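You operate a simulated robot arm through the tools that you are given. There is no shell and no other tool. Be economical: measure what you need, move in short steps, check, and stop when the job is done.

The job below is to be done with a simulated robot arm. You get a single attempt, and the scene is never put back.

JOB
Probe both green bottles in the blue rack and sort them.
Fine: probe at the shoulder; a wall under the printed least means the red tray, else the green; probe back in its stand.

It is judged by the outcome, as a careful person would: the job done as asked, and still so three seconds after it is handed in. It fails if anything else is knocked over, pushed out of place, dropped, spilled or broken.

ROBOT AND FRAMES
A 6-joint arm with a two-finger parallel gripper, fixed in place. Base frame: the origin is at the foot of the arm, x ahead of it, y to its left, z up; the work surface is at about z = 0.5. Units: cm, rad, N and s.
With the tool pointing down near the work surface it reaches from about 12 to 50 cm from the base axis. Its first joint turns from -1.257 to 1.257 rad. Payload 0.65 kg.
Tool frame: the origin (TCP) lies between the finger pads and is the grasp point; the fingertips stand 2.5 cm ahead of it; z points along the fingers, y is the line along which they close. Largest opening 7.6 cm; finger width 1.8, thickness 1; the body of the gripper, 3.6 by 7.8 cm, starts 4.5 cm behind the TCP.
Orientation is that of the tool frame in the base frame, as a unit quaternion [w, x, y, z]. With the fingers straight down and closing along the base's y, the tool's x points along the base's -x, its y along +y and its z along -z.

CONTROLS
- The arm moves only by the tool move_arm. Its arguments are lists of equal length, an entry for each row: "offset": the shift along the tool's x, y, z in units of 30 mm (1.0 is 30 mm), a list of three; "delta_rot": the turn, a rotation vector about the tool's x, y, z in units of 8 degrees (1.0 is 8 degrees), a list of three; "claw": the closure, from 0 (fully open) to 1 (shut). In form: {"offset": [[tx, ty, tz], ...], "delta_rot": [[rx, ry, rz], ...], "claw": [claw, ...]}. A call has 1 to 10 rows; each row shifts and turns the commanded pose from where the row before left it, along the tool's axes as they then stand. A call with a number of a shift or a turn outside -1 to 1 is refused whole. Each row takes 0.2 s and may step no farther than 5 cm and 0.15 rad from the row before; otherwise, or with a gripper value out of range, the whole call is refused. Where a pose cannot be reached the arm comes as near as it can. A force on the tool above 40 N (or 10 N above the force at the start of the call, whichever is more), or a blocked arm, ends the call early, and 0.2 s more pass. Each finger travels about 10.8 cm/s and halts on what it meets, pressing with about 34 N; the grip force reading is that of the motor and also rises with nothing between the fingers. The clock runs only during rows and for 0.2 s after the last one: add rows that do not move to give the fingers time. It gives the time, the measured TCP pose, the force on the tool (base axes), the opening and the grip force at its end, in the units of the frame above (readings bear some noise).
- Cameras (640 x 400 px; columns grow to the right, rows downward): "scene" is fixed at [5.32, 26.51, 41.99]; the picture's right is [-0.81, -0.59, 0.00], its down [-0.23, 0.32, -0.92] and it looks along [0.54, -0.74, -0.40] (base axes); focal length 226 px, centre (320, 200). "wrist" rides on the gripper at [-2.8, 0, -4.5] in the tool frame; the picture's right is [0.00, -1.00, 0.00], its down [0.97, 0.00, -0.24] and it looks along [0.24, 0.00, 0.97] (tool axes); focal length 218 px, centre (320, 200). There is no depth. A picture from a camera that has moved, and an enlarged one, comes with that camera's place and axes in the base frame and with its lens.
- get_image(camera): a new picture of that camera. It takes no simulated time.
- zoom(camera, box): a new picture of the part [left, top, right, bottom] of that camera's present view, enlarged. It takes no simulated time.
- finish_job(): hands the job in; it is judged then, once.

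Go step by step. Nothing tells you positions but the pictures and the camera data: compare them with the known pose of the tool, close in by small moves and look again before you grip or let go. The budget is 120 turns and 76 pictures, counting those below and the enlarged ones. Unless the task says otherwise, let go and move clear before handing in, and close with one line.

The tools are called as a command line: name --argument value ..., lists and objects as JSON in quotes. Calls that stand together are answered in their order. move_arm: Moves the arm, as the interface text tells. Its arguments: {"type":"object","properties":{"offset":{"type":"array","items":{"type":"array","items":{"type":"number"}}},"delta_rot":{"type":"array","items":{"type":"array","items":{"type":"number"}}},"claw":{"type":"array","items":{"type":"number"}}},"required":["offset","delta_rot","claw"]} The other tools are called the same way: get_image (camera) takes a picture; zoom (camera, box) takes an enlarged picture of a part of a camera's view; finish_job () hands the job in.

At the start:

```text
time_s: 0.0
ee_pos: [25.18, -3.66, 37.07]
tcp_rot: [0.0, 0.0, 1.0, -0.001]
force: [0.6, 0.0, 0.3]
grip_width: 7.59
grasp_force: 0.1
```

scene: 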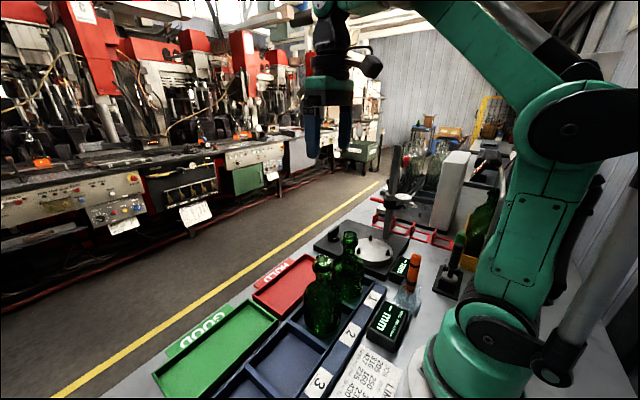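
wrist: 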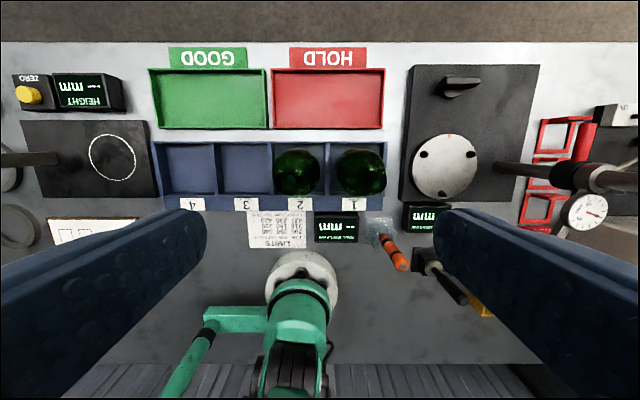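

I see two green bottles in slots 1 and 2 of the blue rack, a limits card, a wall-thickness display and an orange probe in a stand. I'll zoom in on the card, the probe and the displays first.

zoom --camera "wrist" --box '[230, 190, 450, 290]'

zoom --camera "scene" --box '[290, 230, 450, 400]'

zoom --camera "wrist" --box '[140, 40, 440, 220]'

```text
2.91 times, centred on (340, 240) of wrist
camera zoom: at [28.18, -3.61, 41.51], right [0.0, -1.0, 0.0], down [-0.97, 0.0, 0.24], along [-0.24, 0.0, -0.97], focal length 635 px, centre (262, 84)
```

zoom: 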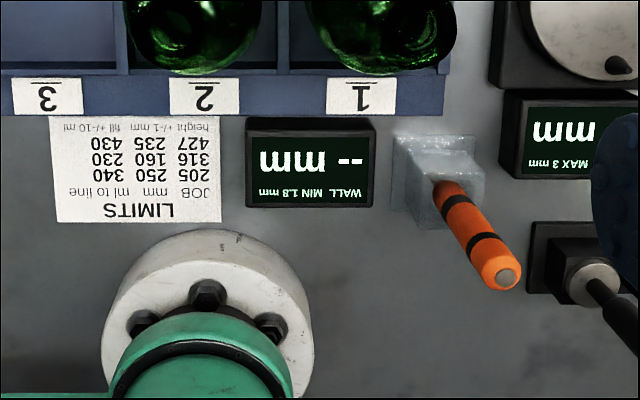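

```text
2.35 times, centred on (370, 315) of scene
camera zoom: at [5.32, 26.51, 41.99], right [-0.81, -0.59, 0.0], down [-0.23, 0.32, -0.92], along [0.54, -0.74, -0.4], focal length 532 px, centre (202, -71)
```

zoom: 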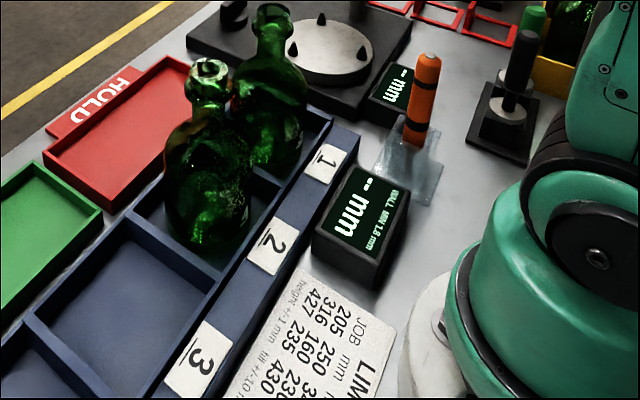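

```text
2.13 times, centred on (290, 130) of wrist
camera zoom: at [28.18, -3.61, 41.51], right [0.0, -1.0, 0.0], down [-0.97, 0.0, 0.24], along [-0.24, 0.0, -0.97], focal length 466 px, centre (384, 349)
```

zoom: 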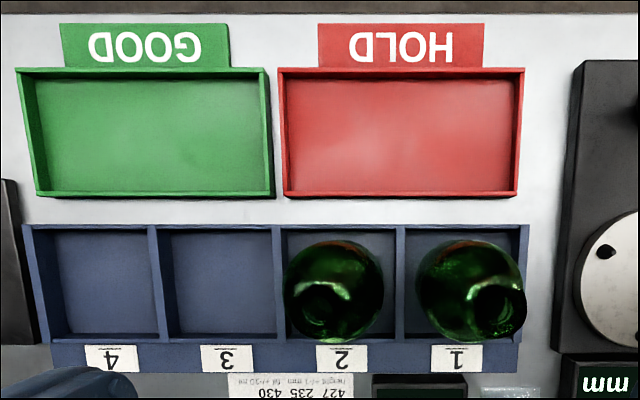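

Least wall is 1.8 mm, and the probe stands about upright near (11.8, -15.3) with its top near z 13.5. The bottle mouths are near (24.2, -9.7, 16) and (24.2, -0.3, 16). I'll move above the probe and look.

move_arm --offset '[[0.744, -0.647, 0.667], [0.744, -0.647, 0.667], [0.744, -0.647, 0.667], [0.744, -0.647, 0.667], [0.744, -0.647, 0.667], [0.744, -0.647, 0.667]]' --delta_rot '[[0, 0, 0], [0, 0, 0], [0, 0, 0], [0, 0, 0], [0, 0, 0], [0, 0, 0]]' --claw '[0, 0, 0, 0, 0, 0]'

get_image --camera "wrist"

get_image --camera "scene"

```text
time_s: 1.4
ee_pos: [12.02, -15.39, 25.13]
tcp_rot: [0.001, 0.0, 1.0, 0.0]
force: [0.0, -0.9, 0.3]
grip_width: 7.61
grasp_force: 0.0
```

```text
70 pictures are left
camera wrist: at [14.91, -15.32, 29.59], right [0.0, -1.0, 0.0], down [-0.97, 0.0, 0.24], along [-0.24, 0.0, -0.97], focal length 218 px, centre (320, 200)
```

wrist: 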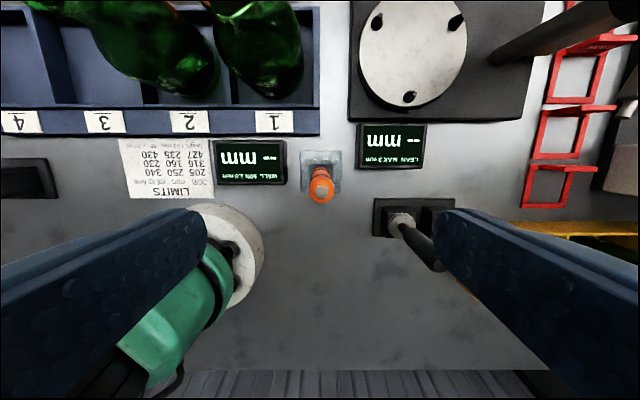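

```text
69 pictures are left
```

scene: 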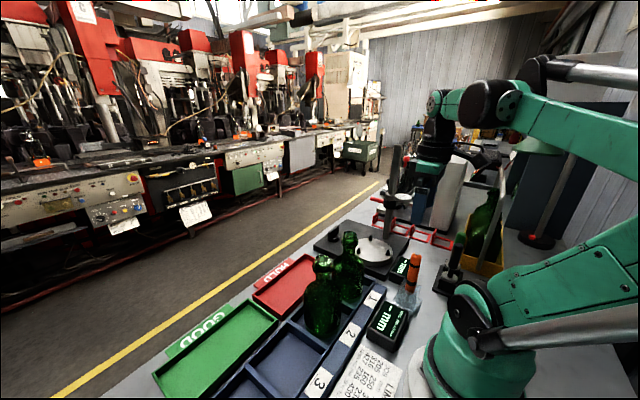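

The probe is almost under the tool. I zoom on it for exact placing.

zoom --camera "wrist" --box '[280, 140, 360, 220]'

zoom --camera "scene" --box '[370, 240, 450, 320]'

```text
5.00 times, centred on (320, 180) of wrist
camera zoom: at [14.91, -15.32, 29.59], right [0.0, -1.0, 0.0], down [-0.97, 0.0, 0.24], along [-0.24, 0.0, -0.97], focal length 1091 px, centre (320, 300)
```

zoom: 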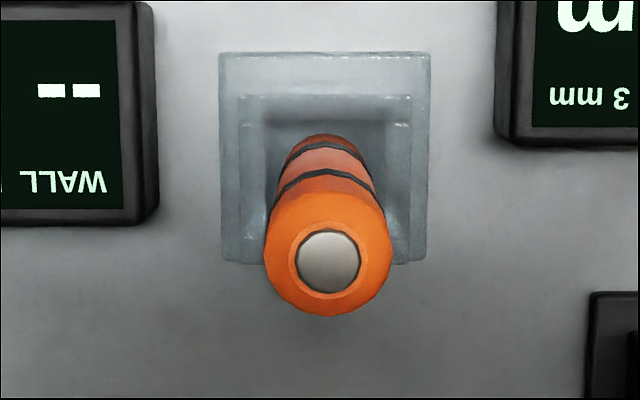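

```text
5.00 times, centred on (410, 280) of scene
camera zoom: at [5.32, 26.51, 41.99], right [-0.81, -0.59, 0.0], down [-0.23, 0.32, -0.92], along [0.54, -0.74, -0.4], focal length 1130 px, centre (-130, -200)
```

zoom: 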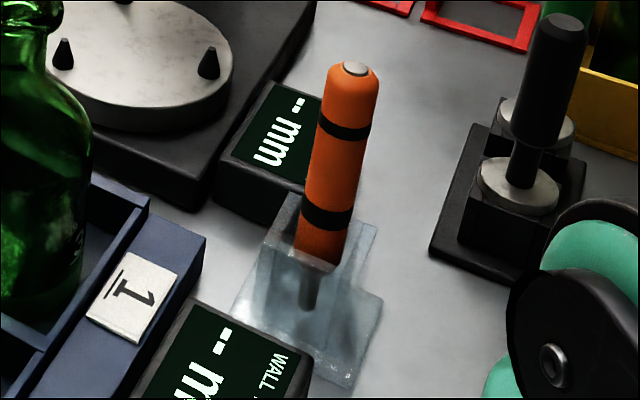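

The probe is upright at about (11.55, -15.45), 2 cm thick, and the grip height should be z≈11. I go down above it with the fingers partly closed.

move_arm --offset '[[0.15, -0.02, 0.8], [0, 0, 0.8], [0, 0, 0.8], [0, 0, 0]]' --delta_rot '[[0, 0, 0], [0, 0, 0], [0, 0, 0], [0, 0, 0]]' --claw '[0.3, 0.3, 0.3, 0.3]'

get_image --camera "wrist"

zoom --camera "scene" --box '[330, 180, 490, 320]'

```text
time_s: 2.4
ee_pos: [11.59, -15.39, 17.81]
tcp_rot: [0.001, 0.0, 1.0, 0.0]
force: [-0.6, -0.2, -0.3]
grip_width: 5.32
grasp_force: 0.0
```

```text
66 pictures are left
camera wrist: at [14.45, -15.38, 22.29], right [0.0, -1.0, 0.0], down [-0.97, 0.0, 0.24], along [-0.24, 0.0, -0.97], focal length 218 px, centre (320, 200)
```

wrist: 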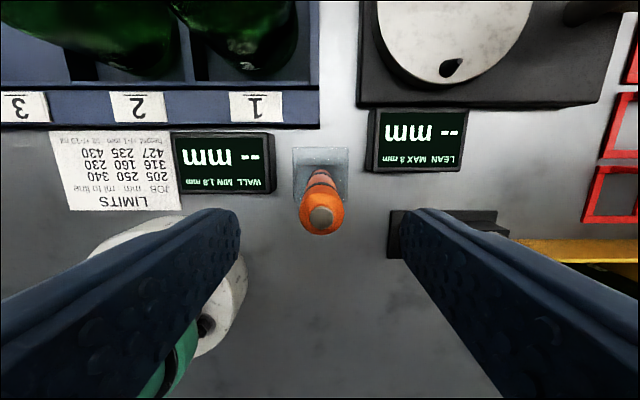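

```text
2.86 times, centred on (410, 250) of scene
camera zoom: at [5.32, 26.51, 41.99], right [-0.81, -0.59, 0.0], down [-0.23, 0.32, -0.92], along [0.54, -0.74, -0.4], focal length 646 px, centre (63, 57)
```

zoom: 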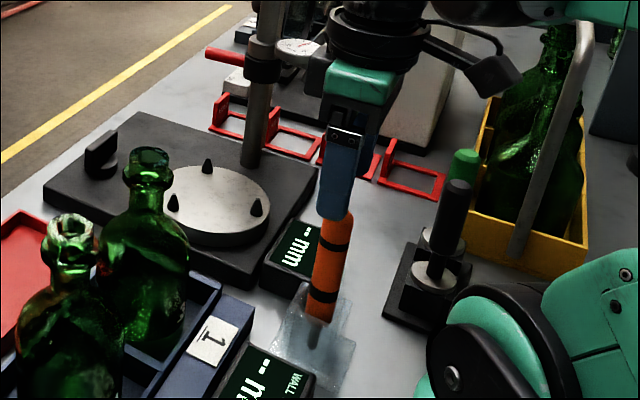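

Alignment looks good: probe top near (11.45, -15.42, 13.2). I lower to z≈10.9 and grip.

move_arm --offset '[[0.03, 0, 0.6], [0, 0, 0.6], [0, 0, 0.6], [0, 0, 0.5], [0, 0, 0], [0, 0, 0], [0, 0, 0], [0, 0, 0]]' --delta_rot '[[0, 0, 0], [0, 0, 0], [0, 0, 0], [0, 0, 0], [0, 0, 0], [0, 0, 0], [0, 0, 0], [0, 0, 0]]' --claw '[0.3, 0.3, 0.3, 0.3, 0.3, 1, 1, 1]'

zoom --camera "scene" --box '[330, 180, 490, 320]'

```text
time_s: 4.2
ee_pos: [11.36, -15.46, 11.02]
tcp_rot: [0.001, 0.0, 1.0, 0.001]
force: [-0.1, -0.3, 0.8]
grip_width: 1.9
grasp_force: 33.7
```

```text
2.86 times, centred on (410, 250) of scene
camera zoom: at [5.32, 26.51, 41.99], right [-0.81, -0.59, 0.0], down [-0.23, 0.32, -0.92], along [0.54, -0.74, -0.4], focal length 646 px, centre (63, 57)
```

zoom: 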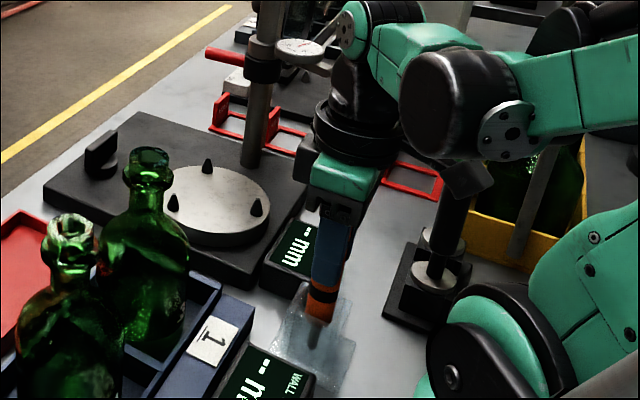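

Probe gripped (1.9 cm wide). I lift it straight up out of the stand and look.

move_arm --offset '[[0, 0, -0.5], [0, 0, -1], [0, 0, -1], [0, 0, -1], [0, 0, -0.6], [0, 0, 0]]' --delta_rot '[[0, 0, 0], [0, 0, 0], [0, 0, 0], [0, 0, 0], [0, 0, 0], [0, 0, 0]]' --claw '[1, 1, 1, 1, 1, 1]'

zoom --camera "scene" --box '[290, 160, 490, 330]'

get_image --camera "wrist"

```text
time_s: 5.6
ee_pos: [11.36, -15.25, 23.19]
tcp_rot: [0.001, 0.0, 1.0, 0.0]
force: [1.1, 0.3, -0.6]
grip_width: 1.9
grasp_force: 34.2
```

```text
2.35 times, centred on (390, 245) of scene
camera zoom: at [5.32, 26.51, 41.99], right [-0.81, -0.59, 0.0], down [-0.23, 0.32, -0.92], along [0.54, -0.74, -0.4], focal length 532 px, centre (155, 94)
```

zoom: 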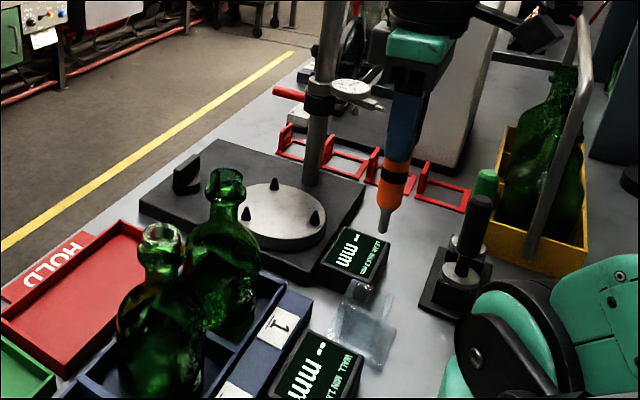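

```text
62 pictures are left
camera wrist: at [14.19, -15.27, 27.69], right [0.0, -1.0, 0.0], down [-0.97, 0.0, 0.24], along [-0.24, 0.0, -0.97], focal length 218 px, centre (320, 200)
```

wrist: 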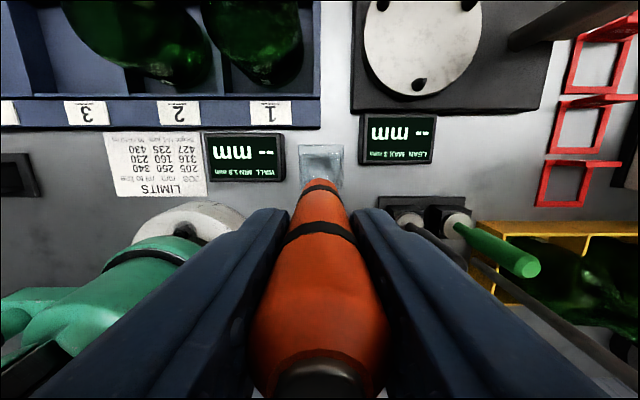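

The probe tip hangs about 10.5 cm below the TCP. Next I move near bottle 1 on the robot's side and measure the bottles.

move_arm --offset '[[0, 0, -0.8], [-0.6, 0.6, -0.8], [-0.6, 0.6, 0], [-0.6, 0.6, 0], [0, 0, 0]]' --delta_rot '[[0, 0, 0], [0, 0, 0], [0, 0, 0], [0, 0, 0], [0, 0, 0]]' --claw '[1, 1, 1, 1, 1]'

get_image --camera "wrist"

zoom --camera "scene" --box '[280, 200, 420, 340]'

```text
time_s: 6.8
ee_pos: [16.8, -9.66, 28.18]
tcp_rot: [0.001, 0.001, 1.0, 0.001]
force: [-0.1, -0.6, -0.9]
grip_width: 1.89
grasp_force: 33.9
```

```text
61 pictures are left
camera wrist: at [19.65, -9.65, 32.64], right [0.0, -1.0, 0.0], down [-0.97, 0.0, 0.24], along [-0.24, 0.0, -0.97], focal length 218 px, centre (320, 200)
```

wrist: 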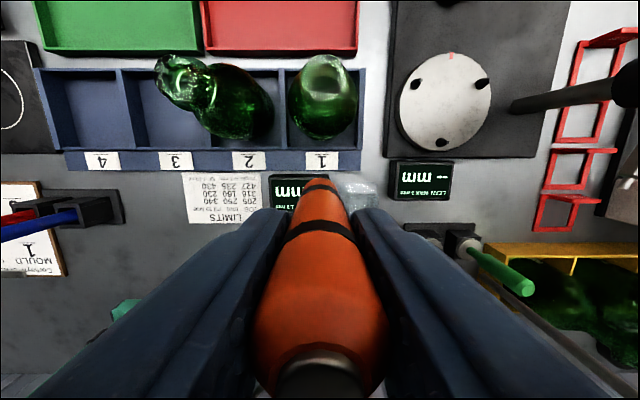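

```text
2.86 times, centred on (350, 270) of scene
camera zoom: at [5.32, 26.51, 41.99], right [-0.81, -0.59, 0.0], down [-0.23, 0.32, -0.92], along [0.54, -0.74, -0.4], focal length 646 px, centre (234, 0)
```

zoom: 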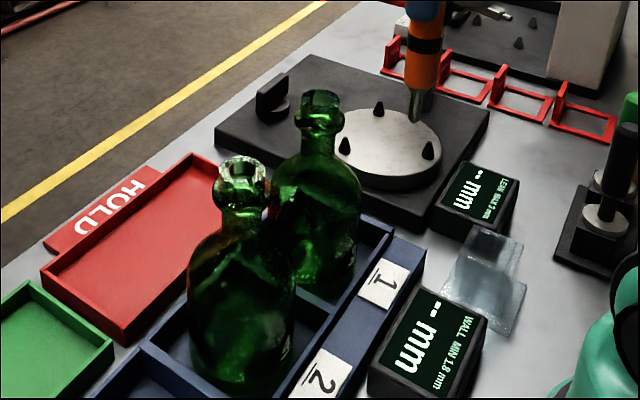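

zoom --camera "wrist" --box '[140, 40, 380, 190]'

```text
2.67 times, centred on (260, 115) of wrist
camera zoom: at [19.65, -9.65, 32.64], right [0.0, -1.0, 0.0], down [-0.97, 0.0, 0.24], along [-0.24, 0.0, -0.97], focal length 582 px, centre (480, 427)
```

zoom: 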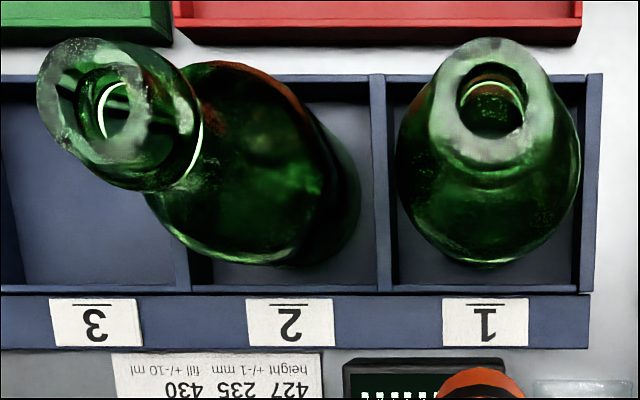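

Bottle 1 axis is near (24.1, -10.0), with its shoulder from z≈8.5 to 12 and a radius of 3.4 narrowing to 1.3. I'll probe it from the far side with the probe leaning, so I pass over the bottle high and then tilt.

move_arm --offset '[[0, 0, -0.8], [-0.9, -0.1, 0], [-0.9, 0, 0], [-0.9, 0, 0], [-0.9, 0, 0], [-0.9, 0, 0], [-0.9, 0, 0], [-0.9, 0, 0], [0, 0, 0]]' --delta_rot '[[0, 0, 0], [0, 0, 0], [0, 0, 0], [0, 0, 0], [0, 0, 0], [0, 0, 0], [0, 0, 0], [0, 0, 0], [0, 0, 0]]' --claw '[1, 1, 1, 1, 1, 1, 1, 1, 1]'

move_arm --offset '[[0, 0, 0], [0, 0, 0], [0, 0, 0], [0, 0, 0], [0, 0, 0]]' --delta_rot '[[0, 1, 0], [0, 1, 0], [0, 1, 0], [0, 1, 0], [0, 0, 0]]' --claw '[1, 1, 1, 1, 1]'

get_image --camera "wrist"

get_image --camera "scene"

```text
time_s: 8.8
ee_pos: [35.66, -10.31, 30.6]
tcp_rot: [0.001, 0.0, 1.0, 0.0]
force: [-0.2, -0.6, -2.0]
grip_width: 1.9
grasp_force: 34.1
```

```text
time_s: 10.0
ee_pos: [33.66, -10.37, 28.82]
tcp_rot: [-0.226, 0.0, 0.974, -0.004]
force: [0.3, 0.2, -0.4]
grip_width: 1.89
grasp_force: 35.0
out of reach, approached as far as the arm can: row 2, 3, 4
```

```text
58 pictures are left
camera wrist: at [38.23, -10.13, 31.68], right [0.0, -1.0, 0.01], down [-0.77, 0.0, 0.64], along [-0.64, -0.01, -0.77], focal length 218 px, centre (320, 200)
```

wrist: 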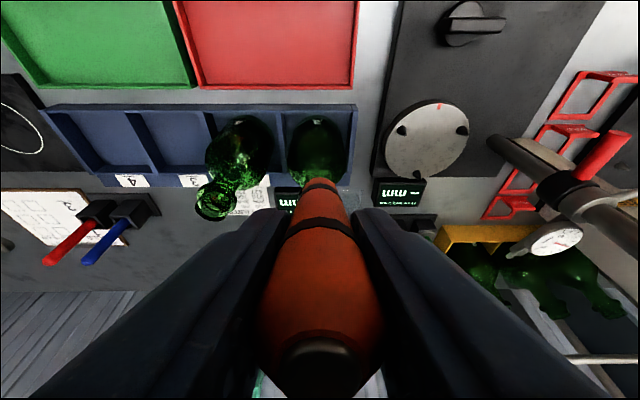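

```text
57 pictures are left
```

scene: 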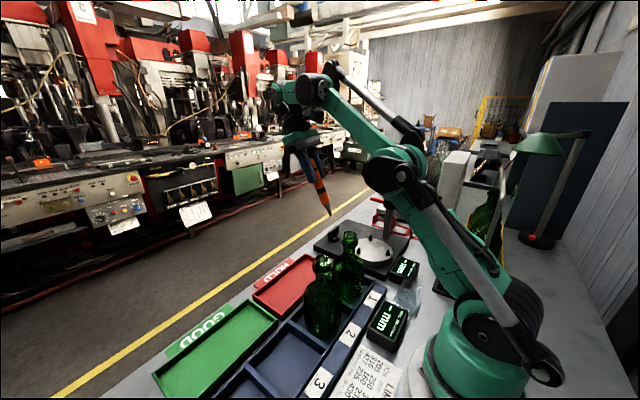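

The tilt reached about 26° because the arm was at its limit up high. I lower straight down 5 cm on the far side and see what the pose does.

move_arm --offset '[[-0.44, 0, 0.9], [-0.3, 0, 0.6], [0, 0, 0]]' --delta_rot '[[0, 0, 0], [0, 0, 0], [0, 0, 0]]' --claw '[1, 1, 1]'

```text
time_s: 10.8
ee_pos: [33.19, -11.09, 23.67]
tcp_rot: [-0.228, -0.001, 0.974, -0.004]
force: [0.1, 0.0, -1.3]
grip_width: 1.86
grasp_force: 33.6
out of reach, approached as far as the arm can: row 1, 2
```

move_arm --offset '[[0, 0, 0], [0, 0, 0]]' --delta_rot '[[0, -1, 0], [0, 0, 0]]' --claw '[1, 1]'

get_image --camera "scene"

get_image --camera "wrist"

```text
time_s: 11.4
ee_pos: [33.2, -11.01, 23.9]
tcp_rot: [-0.172, 0.001, 0.985, 0.0]
force: [-0.1, -0.6, -1.0]
grip_width: 1.9
grasp_force: 34.1
```

```text
56 pictures are left
```

scene: 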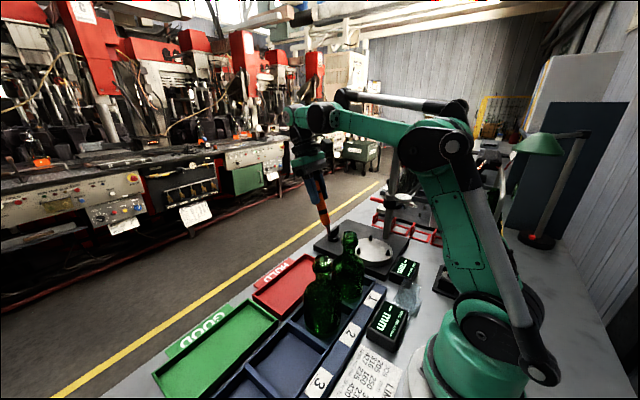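

```text
55 pictures are left
camera wrist: at [37.51, -11.02, 27.09], right [0.0, -1.0, 0.0], down [-0.83, 0.0, 0.56], along [-0.56, 0.0, -0.83], focal length 218 px, centre (320, 200)
```

wrist: 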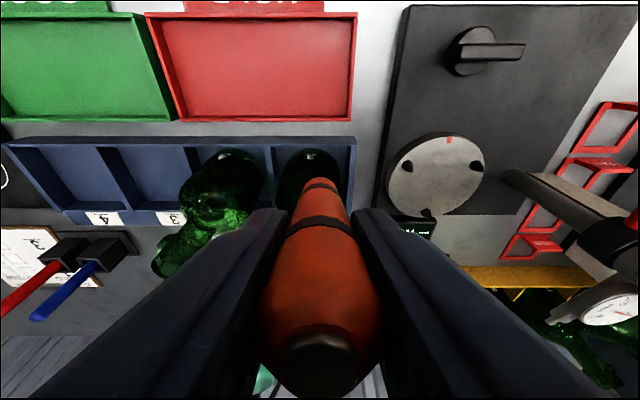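

The tilt is now 20° and the pose matches the command; the tip is near (29.6, -11.0, 14.0). I line up with the bottle axis and creep toward the shoulder.

move_arm --offset '[[0.092, 0.333, 0.529], [0.0913, 0, 0.139], [0.0913, 0, 0.139], [0.0913, 0, 0.139], [0, 0, 0]]' --delta_rot '[[0, 0, 0], [0, 0, 0], [0, 0, 0], [0, 0, 0], [0, 0, 0]]' --claw '[1, 1, 1, 1, 1]'

zoom --camera "scene" --box '[280, 190, 440, 350]'

get_image --camera "wrist"

```text
time_s: 12.6
ee_pos: [31.33, -10.01, 21.42]
tcp_rot: [-0.173, 0.001, 0.985, 0.0]
force: [-0.3, -0.2, -1.3]
grip_width: 1.87
grasp_force: 34.1
```

```text
2.50 times, centred on (360, 270) of scene
camera zoom: at [5.32, 26.51, 41.99], right [-0.81, -0.59, 0.0], down [-0.23, 0.32, -0.92], along [0.54, -0.74, -0.4], focal length 565 px, centre (220, 25)
```

zoom: 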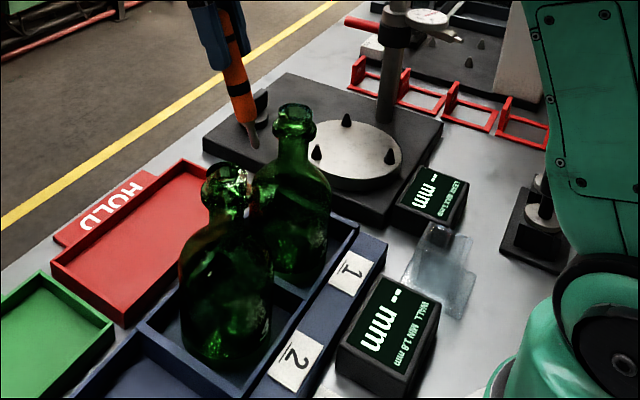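

```text
53 pictures are left
camera wrist: at [35.55, -9.98, 24.77], right [0.0, -1.0, 0.0], down [-0.83, 0.0, 0.56], along [-0.56, 0.0, -0.83], focal length 218 px, centre (320, 200)
```

wrist: 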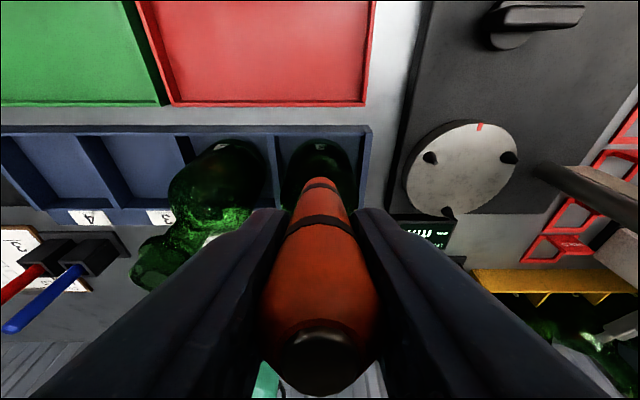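

Tip is near (27.9, -10, 11.3), just off the shoulder. I bring it in over the shoulder and then advance along the probe axis in small steps.

move_arm --offset '[[0.282, 0, 0.102], [0, 0, 0.15], [0, 0, 0.08], [0, 0, 0]]' --delta_rot '[[0, 0, 0], [0, 0, 0], [0, 0, 0], [0, 0, 0]]' --claw '[1, 1, 1, 1]'

zoom --camera "scene" --box '[300, 210, 420, 350]'

```text
time_s: 13.6
ee_pos: [30.07, -10.12, 20.99]
tcp_rot: [-0.173, 0.0, 0.985, 0.0]
force: [0.0, 0.1, -1.5]
grip_width: 1.88
grasp_force: 34.2
```

```text
2.86 times, centred on (360, 280) of scene
camera zoom: at [5.32, 26.51, 41.99], right [-0.81, -0.59, 0.0], down [-0.23, 0.32, -0.92], along [0.54, -0.74, -0.4], focal length 646 px, centre (206, -29)
```

zoom: 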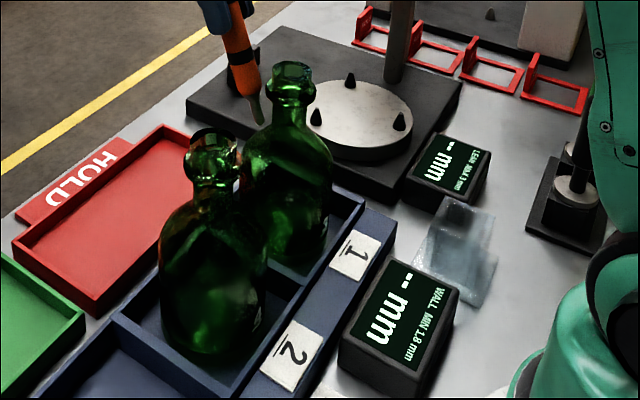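

move_arm --offset '[[0, 0, 0.07], [0, 0, 0.07], [0, 0, 0]]' --delta_rot '[[0, 0, 0], [0, 0, 0], [0, 0, 0]]' --claw '[1, 1, 1]'

zoom --camera "scene" --box '[310, 210, 420, 350]'

```text
time_s: 14.4
ee_pos: [29.96, -10.1, 20.65]
tcp_rot: [-0.173, 0.0, 0.985, -0.001]
force: [9.7, -1.5, 16.2]
grip_width: 1.85
grasp_force: 33.8
```

```text
2.86 times, centred on (365, 280) of scene
camera zoom: at [5.32, 26.51, 41.99], right [-0.81, -0.59, 0.0], down [-0.23, 0.32, -0.92], along [0.54, -0.74, -0.4], focal length 646 px, centre (191, -29)
```

zoom: 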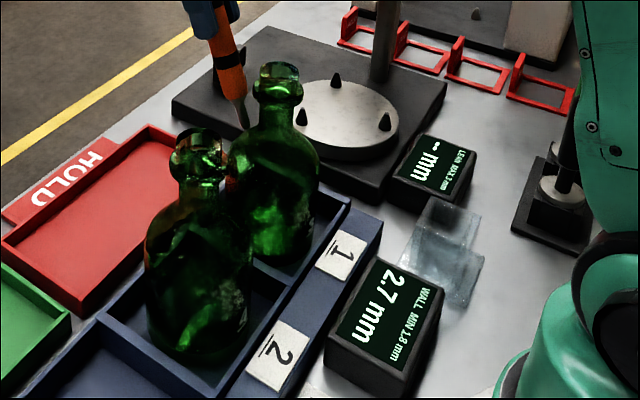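

Contact was made and the display reads; I zoom to read it exactly.

zoom --camera "scene" --box '[360, 295, 420, 345]'

```text
8.00 times, centred on (390, 320) of scene
camera zoom: at [5.32, 26.51, 41.99], right [-0.81, -0.59, 0.0], down [-0.23, 0.32, -0.92], along [0.54, -0.74, -0.4], focal length 1808 px, centre (-240, -760)
```

zoom: 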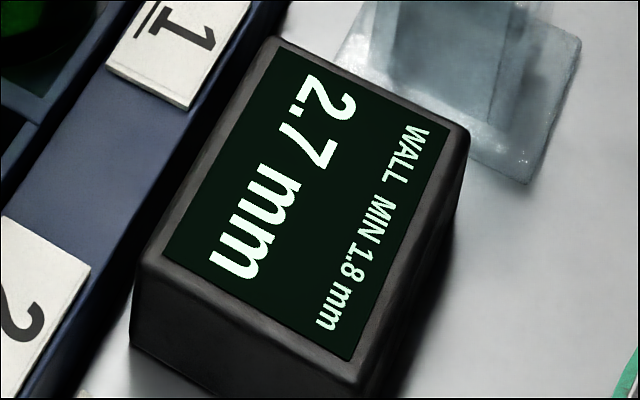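

Bottle 1 reads 2.7 mm at the shoulder, above 1.8, so it goes in the green tray. I back off and shift sideways to bottle 2.

move_arm --offset '[[0, 0, -0.4], [-0.3, 0, -0.4], [0, 0.86, 0], [0, 0.86, 0], [0, 0.86, 0], [0, 0.86, 0], [0, 0, 0]]' --delta_rot '[[0, 0, 0], [0, 0, 0], [0, 0, 0], [0, 0, 0], [0, 0, 0], [0, 0, 0], [0, 0, 0]]' --claw '[1, 1, 1, 1, 1, 1, 1]'

zoom --camera "scene" --box '[270, 200, 430, 350]'

get_image --camera "wrist"

```text
time_s: 16.0
ee_pos: [31.76, 0.4, 22.38]
tcp_rot: [-0.172, 0.001, 0.985, 0.0]
force: [-0.4, 0.3, -0.6]
grip_width: 1.89
grasp_force: 33.9
```

```text
2.67 times, centred on (350, 275) of scene
camera zoom: at [5.32, 26.51, 41.99], right [-0.81, -0.59, 0.0], down [-0.23, 0.32, -0.92], along [0.54, -0.74, -0.4], focal length 603 px, centre (240, 0)
```

zoom: 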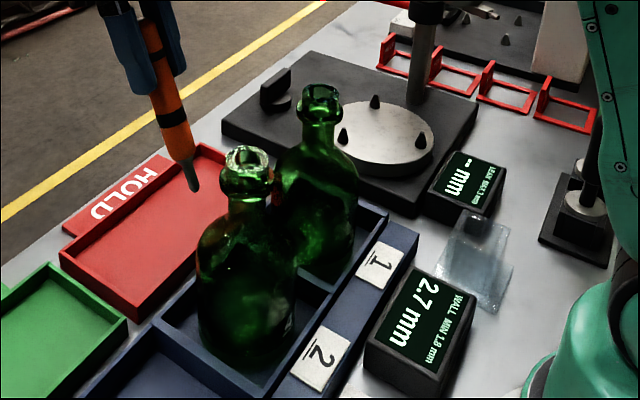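

```text
48 pictures are left
camera wrist: at [36.05, 0.5, 25.62], right [0.0, -1.0, 0.0], down [-0.83, 0.0, 0.56], along [-0.56, 0.0, -0.83], focal length 218 px, centre (320, 200)
```

wrist: 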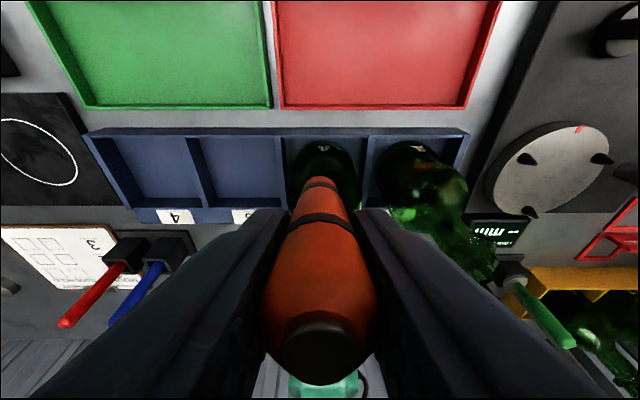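

The display latched 2.7 mm. I come in to bottle 2's shoulder the same way.

move_arm --offset '[[0.343, -0.03, 0.3], [0, 0, 0.22], [0, 0, 0.07], [0, 0, 0]]' --delta_rot '[[0, 0, 0], [0, 0, 0], [0, 0, 0], [0, 0, 0]]' --claw '[1, 1, 1, 1]'

zoom --camera "scene" --box '[290, 220, 420, 350]'

```text
time_s: 17.0
ee_pos: [30.09, 0.28, 21.12]
tcp_rot: [-0.173, 0.0, 0.985, 0.0]
force: [0.4, -0.2, -0.5]
grip_width: 1.88
grasp_force: 34.1
```

```text
3.08 times, centred on (355, 285) of scene
camera zoom: at [5.32, 26.51, 41.99], right [-0.81, -0.59, 0.0], down [-0.23, 0.32, -0.92], along [0.54, -0.74, -0.4], focal length 695 px, centre (212, -62)
```

zoom: 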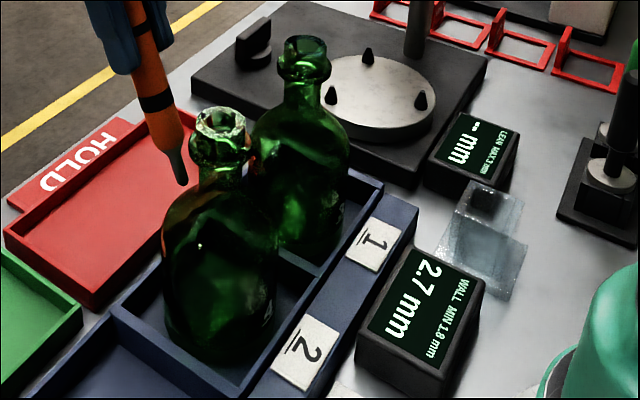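

move_arm --offset '[[0, 0, 0.08], [0, 0, 0.06], [0, 0, 0]]' --delta_rot '[[0, 0, 0], [0, 0, 0], [0, 0, 0]]' --claw '[1, 1, 1]'

zoom --camera "scene" --box '[300, 220, 420, 350]'

```text
time_s: 17.8
ee_pos: [30.08, 0.24, 20.72]
tcp_rot: [-0.173, 0.0, 0.985, 0.0]
force: [6.5, 2.3, 9.9]
grip_width: 1.9
grasp_force: 34.3
```

```text
3.08 times, centred on (360, 285) of scene
camera zoom: at [5.32, 26.51, 41.99], right [-0.81, -0.59, 0.0], down [-0.23, 0.32, -0.92], along [0.54, -0.74, -0.4], focal length 695 px, centre (197, -62)
```

zoom: 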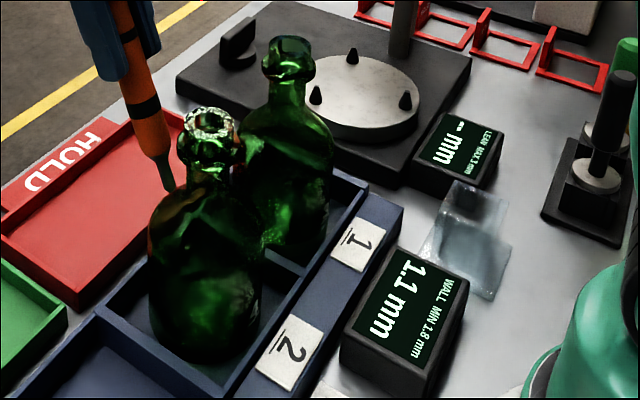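

Bottle 2 reads 1.1 mm, below 1.8, so it goes in the red tray. I back off, straighten the probe and raise it to carry it back to its stand.

move_arm --offset '[[0, 0, -0.4], [-0.3, 0, -0.4], [0, 0, 0], [0, 0, 0], [0, 0, 0], [0, 0, -0.9], [0, 0, -0.9], [0, 0, -0.9], [0, 0, 0]]' --delta_rot '[[0, 0, 0], [0, 0, 0], [0, -1, 0], [0, -1, 0], [0, -0.49, 0], [0, 0, 0], [0, 0, 0], [0, 0, 0], [0, 0, 0]]' --claw '[1, 1, 1, 1, 1, 1, 1, 1, 1]'

zoom --camera "scene" --box '[280, 200, 440, 350]'

```text
time_s: 19.8
ee_pos: [31.59, 0.41, 30.7]
tcp_rot: [0.0, 0.0, 1.0, -0.001]
force: [0.8, -0.4, -0.9]
grip_width: 1.9
grasp_force: 34.6
```

```text
2.67 times, centred on (360, 275) of scene
camera zoom: at [5.32, 26.51, 41.99], right [-0.81, -0.59, 0.0], down [-0.23, 0.32, -0.92], along [0.54, -0.74, -0.4], focal length 603 px, centre (213, 0)
```

zoom: 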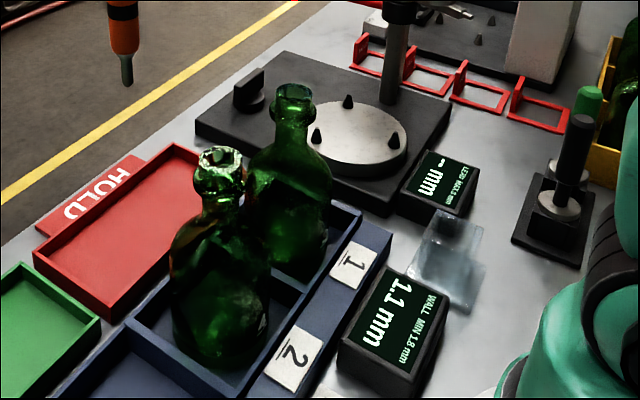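

move_arm --offset '[[0.961, -0.753, 0], [0.961, -0.753, 0], [0.961, -0.753, 0], [0.961, -0.753, 0], [0.961, -0.753, 0], [0.961, -0.753, 0.3], [0.961, -0.753, 0.7], [0, 0, 0.7], [0, 0, 0]]' --delta_rot '[[0, 0, 0], [0, 0, 0], [0, 0, 0], [0, 0, 0], [0, 0, 0], [0, 0, 0], [0, 0, 0], [0, 0, 0], [0, 0, 0]]' --claw '[1, 1, 1, 1, 1, 1, 1, 1, 1]'

zoom --camera "scene" --box '[350, 180, 470, 320]'

get_image --camera "wrist"

```text
time_s: 21.8
ee_pos: [11.28, -15.78, 25.84]
tcp_rot: [0.0, 0.0, 1.0, 0.0]
force: [-0.3, -0.5, -0.5]
grip_width: 1.89
grasp_force: 34.1
```

```text
2.86 times, centred on (410, 250) of scene
camera zoom: at [5.32, 26.51, 41.99], right [-0.81, -0.59, 0.0], down [-0.23, 0.32, -0.92], along [0.54, -0.74, -0.4], focal length 646 px, centre (63, 57)
```

zoom: 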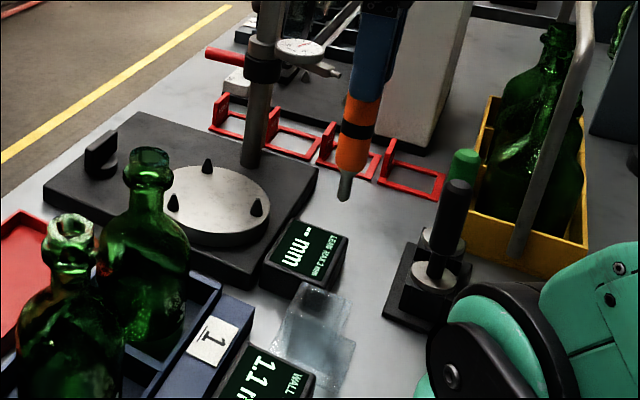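

```text
43 pictures are left
camera wrist: at [14.22, -15.66, 30.27], right [0.0, -1.0, 0.0], down [-0.97, 0.0, 0.24], along [-0.24, 0.0, -0.97], focal length 218 px, centre (320, 200)
```

wrist: 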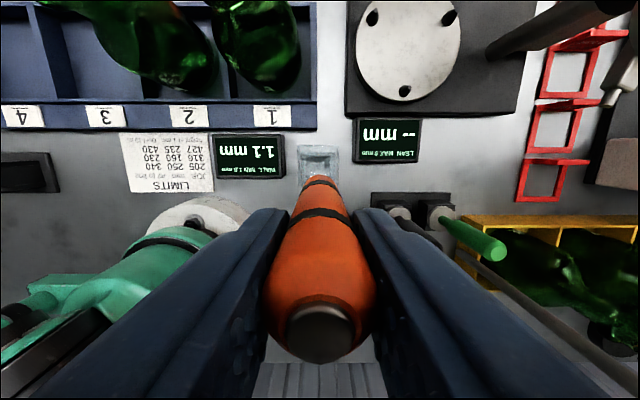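

The probe hangs above its stand. I lower until the tip is just above the stand and check alignment.

move_arm --offset '[[0, 0.04, 0.8], [0, 0, 0.8], [0, 0, 0.8], [0, 0, 0]]' --delta_rot '[[0, 0, 0], [0, 0, 0], [0, 0, 0], [0, 0, 0]]' --claw '[1, 1, 1, 1]'

zoom --camera "scene" --box '[370, 230, 450, 320]'

zoom --camera "wrist" --box '[260, 130, 380, 230]'

```text
time_s: 22.8
ee_pos: [11.39, -15.45, 18.61]
tcp_rot: [0.0, 0.001, 1.0, 0.001]
force: [0.7, 0.0, -1.0]
grip_width: 1.88
grasp_force: 34.4
```

```text
4.44 times, centred on (410, 275) of scene
camera zoom: at [5.32, 26.51, 41.99], right [-0.81, -0.59, 0.0], down [-0.23, 0.32, -0.92], along [0.54, -0.74, -0.4], focal length 1004 px, centre (-80, -133)
```

zoom: 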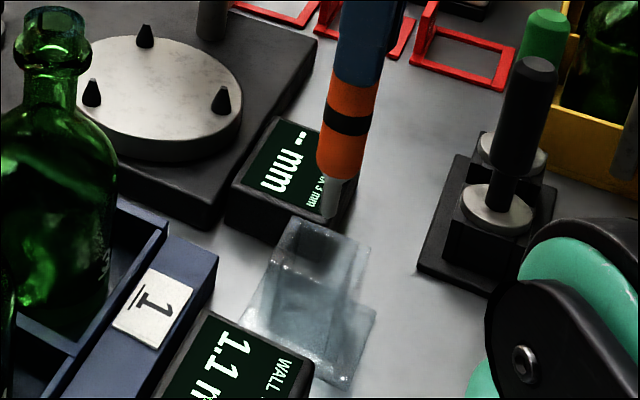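

```text
4.00 times, centred on (320, 180) of wrist
camera zoom: at [14.26, -15.55, 23.0], right [0.0, -1.0, 0.0], down [-0.97, 0.0, 0.24], along [-0.24, 0.0, -0.97], focal length 873 px, centre (320, 280)
```

zoom: 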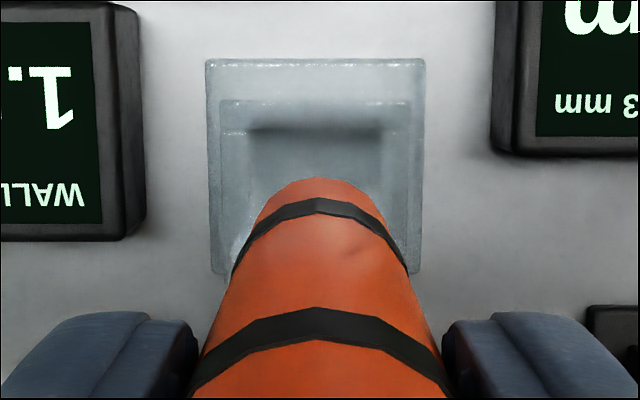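

Alignment is within about 1 mm; I nudge +y slightly and lower into the stand, watching the force.

move_arm --offset '[[0, 0.03, 0.5], [0, 0, 0.5], [0, 0, 0.4], [0, 0, 0.3], [0, 0, 0]]' --delta_rot '[[0, 0, 0], [0, 0, 0], [0, 0, 0], [0, 0, 0], [0, 0, 0]]' --claw '[1, 1, 1, 1, 1]'

zoom --camera "scene" --box '[370, 230, 450, 320]'

```text
time_s: 24.0
ee_pos: [11.6, -15.25, 13.45]
tcp_rot: [0.001, 0.0, 1.0, 0.0]
force: [-0.4, -0.6, -1.1]
grip_width: 1.9
grasp_force: 33.7
```

```text
4.44 times, centred on (410, 275) of scene
camera zoom: at [5.32, 26.51, 41.99], right [-0.81, -0.59, 0.0], down [-0.23, 0.32, -0.92], along [0.54, -0.74, -0.4], focal length 1004 px, centre (-80, -133)
```

zoom: 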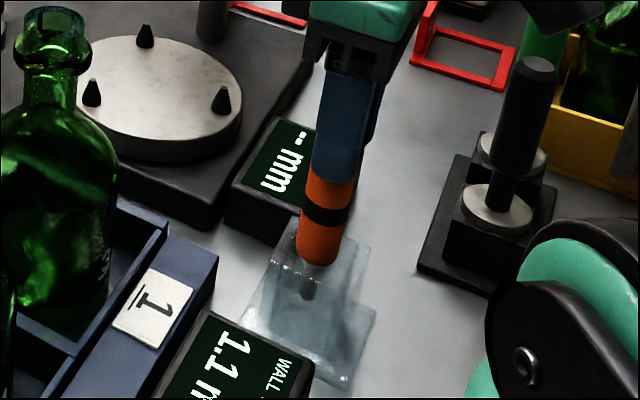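

move_arm --offset '[[0, 0, 0.3], [0, 0, 0.25], [0, 0, 0.2], [0, 0, 0]]' --delta_rot '[[0, 0, 0], [0, 0, 0], [0, 0, 0], [0, 0, 0]]' --claw '[1, 1, 1, 1]'

zoom --camera "scene" --box '[370, 230, 450, 320]'

```text
time_s: 25.0
ee_pos: [11.39, -15.31, 11.13]
tcp_rot: [0.0, 0.0, 1.0, 0.0]
force: [0.9, 5.0, 26.9]
grip_width: 1.87
grasp_force: 33.2
```

```text
4.44 times, centred on (410, 275) of scene
camera zoom: at [5.32, 26.51, 41.99], right [-0.81, -0.59, 0.0], down [-0.23, 0.32, -0.92], along [0.54, -0.74, -0.4], focal length 1004 px, centre (-80, -133)
```

zoom: 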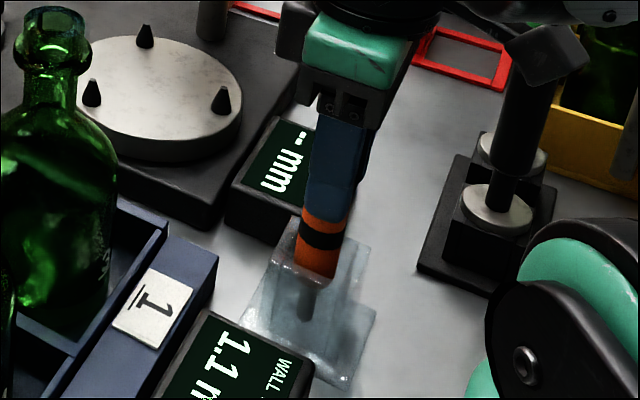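

The force rose to 27 N and the probe's bands sit where they did at first, so it is seated. I ease off, release and rise.

move_arm --offset '[[0, 0, -0.04], [0, 0, 0], [0, 0, 0], [0, 0, 0]]' --delta_rot '[[0, 0, 0], [0, 0, 0], [0, 0, 0], [0, 0, 0]]' --claw '[1, 0.4, 0.4, 0.4]'

move_arm --offset '[[0, 0, -0.5], [0, 0, -1], [0, 0, -1], [0, 0, -1], [0, 0, -1], [0, 0, -1], [0, 0, 0]]' --delta_rot '[[0, 0, 0], [0, 0, 0], [0, 0, 0], [0, 0, 0], [0, 0, 0], [0, 0, 0], [0, 0, 0]]' --claw '[0.4, 0.4, 0.4, 0.4, 0.4, 0.4, 0.4]'

zoom --camera "scene" --box '[290, 200, 450, 340]'

```text
time_s: 26.0
ee_pos: [11.4, -15.38, 11.24]
tcp_rot: [0.0, -0.001, 1.0, 0.001]
force: [-0.1, 0.7, 0.6]
grip_width: 4.56
grasp_force: 0.1
```

```text
time_s: 27.6
ee_pos: [11.43, -15.33, 27.92]
tcp_rot: [0.0, -0.001, 1.0, 0.0]
force: [0.8, 0.1, -0.2]
grip_width: 4.56
grasp_force: 0.1
```

```text
2.86 times, centred on (370, 270) of scene
camera zoom: at [5.32, 26.51, 41.99], right [-0.81, -0.59, 0.0], down [-0.23, 0.32, -0.92], along [0.54, -0.74, -0.4], focal length 646 px, centre (177, 0)
```

zoom: 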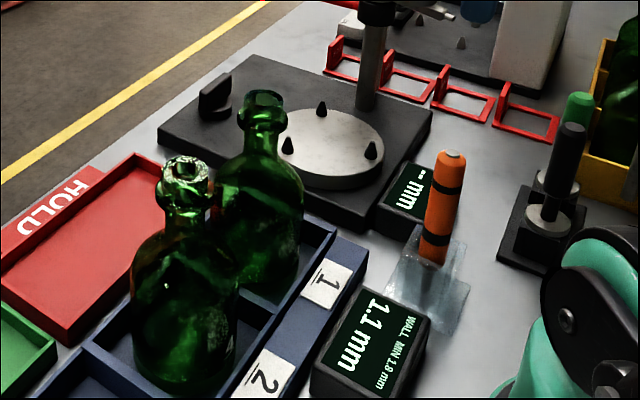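

The probe stands back in its stand. Now I look closely at the bottle necks before gripping bottle 2, which goes to the red tray first.

zoom --camera "scene" --box '[295, 220, 385, 330]'

move_arm --offset '[[-0.75, 0.95, 0], [-0.75, 0.95, 0], [-0.75, 0.95, 0], [-0.75, 0.95, 0], [-0.7, 0.95, 0], [0, 0.5, 0], [0, 0, 0]]' --delta_rot '[[0, 0, 0], [0, 0, 0], [0, 0, 0], [0, 0, 0], [0, 0, 0], [0, 0, 0], [0, 0, 0]]' --claw '[0.2, 0.2, 0.2, 0.2, 0.2, 0.2, 0.2]'

get_image --camera "wrist"

```text
3.64 times, centred on (340, 275) of scene
camera zoom: at [5.32, 26.51, 41.99], right [-0.81, -0.59, 0.0], down [-0.23, 0.32, -0.92], along [0.54, -0.74, -0.4], focal length 822 px, centre (247, -73)
```

zoom: 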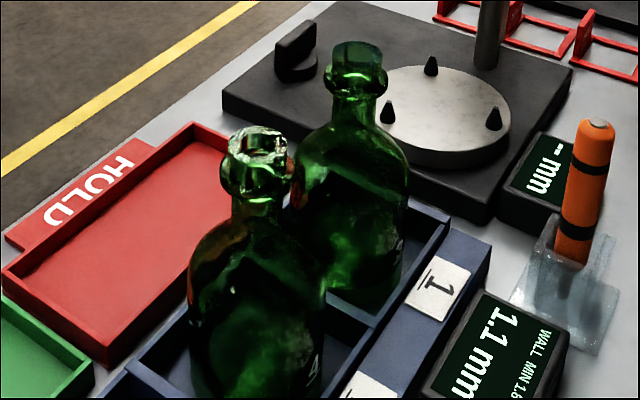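

```text
time_s: 29.2
ee_pos: [22.68, 0.24, 27.8]
tcp_rot: [0.0, 0.001, 1.0, 0.0]
force: [0.2, -0.4, 0.9]
grip_width: 6.07
grasp_force: 0.0
```

```text
36 pictures are left
camera wrist: at [25.53, 0.42, 32.33], right [0.0, -1.0, 0.0], down [-0.97, 0.0, 0.24], along [-0.24, 0.0, -0.97], focal length 218 px, centre (320, 200)
```

wrist: 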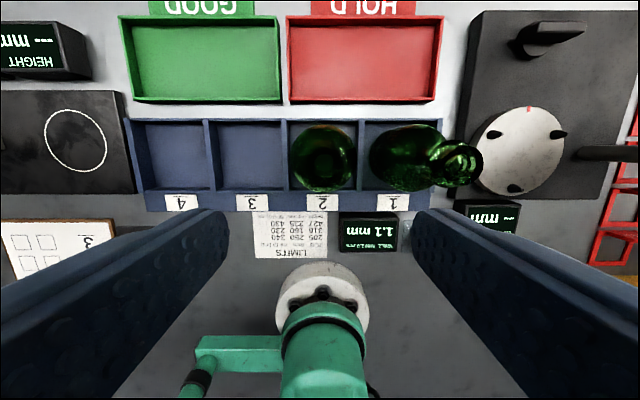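

zoom --camera "wrist" --box '[280, 110, 400, 210]'

```text
4.00 times, centred on (340, 160) of wrist
camera zoom: at [25.53, 0.42, 32.33], right [0.0, -1.0, 0.0], down [-0.97, 0.0, 0.24], along [-0.24, 0.0, -0.97], focal length 873 px, centre (240, 360)
```

zoom: 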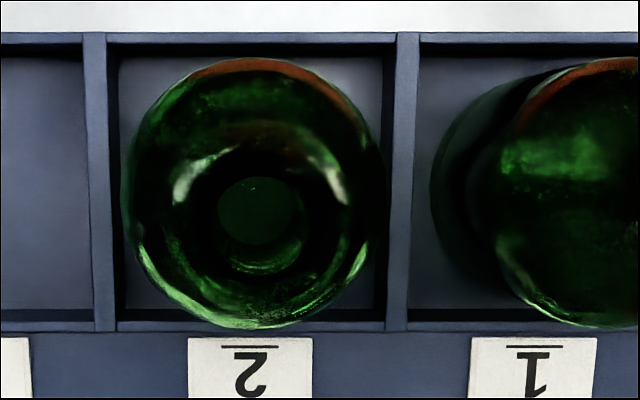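

Bottle 2's axis is near (24.2, 0.1). I move over it and lower to just above the mouth.

move_arm --offset '[[-0.5, -0.05, 0.5], [0, 0, 1], [0, 0, 1], [0, 0, 0]]' --delta_rot '[[0, 0, 0], [0, 0, 0], [0, 0, 0], [0, 0, 0]]' --claw '[0.1, 0.1, 0.1, 0.1]'

get_image --camera "wrist"

zoom --camera "scene" --box '[270, 180, 410, 320]'

```text
time_s: 30.2
ee_pos: [23.96, 0.2, 20.17]
tcp_rot: [0.0, 0.0, 1.0, 0.0]
force: [-0.3, 0.0, -0.9]
grip_width: 6.82
grasp_force: 0.0
```

```text
34 pictures are left
camera wrist: at [26.88, 0.16, 24.63], right [0.0, -1.0, 0.0], down [-0.97, 0.0, 0.24], along [-0.24, 0.0, -0.97], focal length 218 px, centre (320, 200)
```

wrist: 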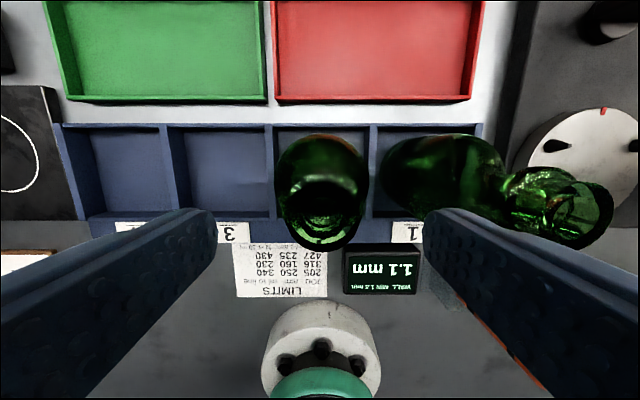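

```text
2.86 times, centred on (340, 250) of scene
camera zoom: at [5.32, 26.51, 41.99], right [-0.81, -0.59, 0.0], down [-0.23, 0.32, -0.92], along [0.54, -0.74, -0.4], focal length 646 px, centre (263, 57)
```

zoom: 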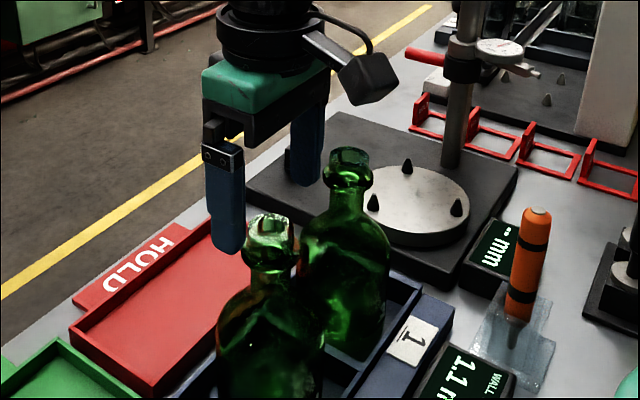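

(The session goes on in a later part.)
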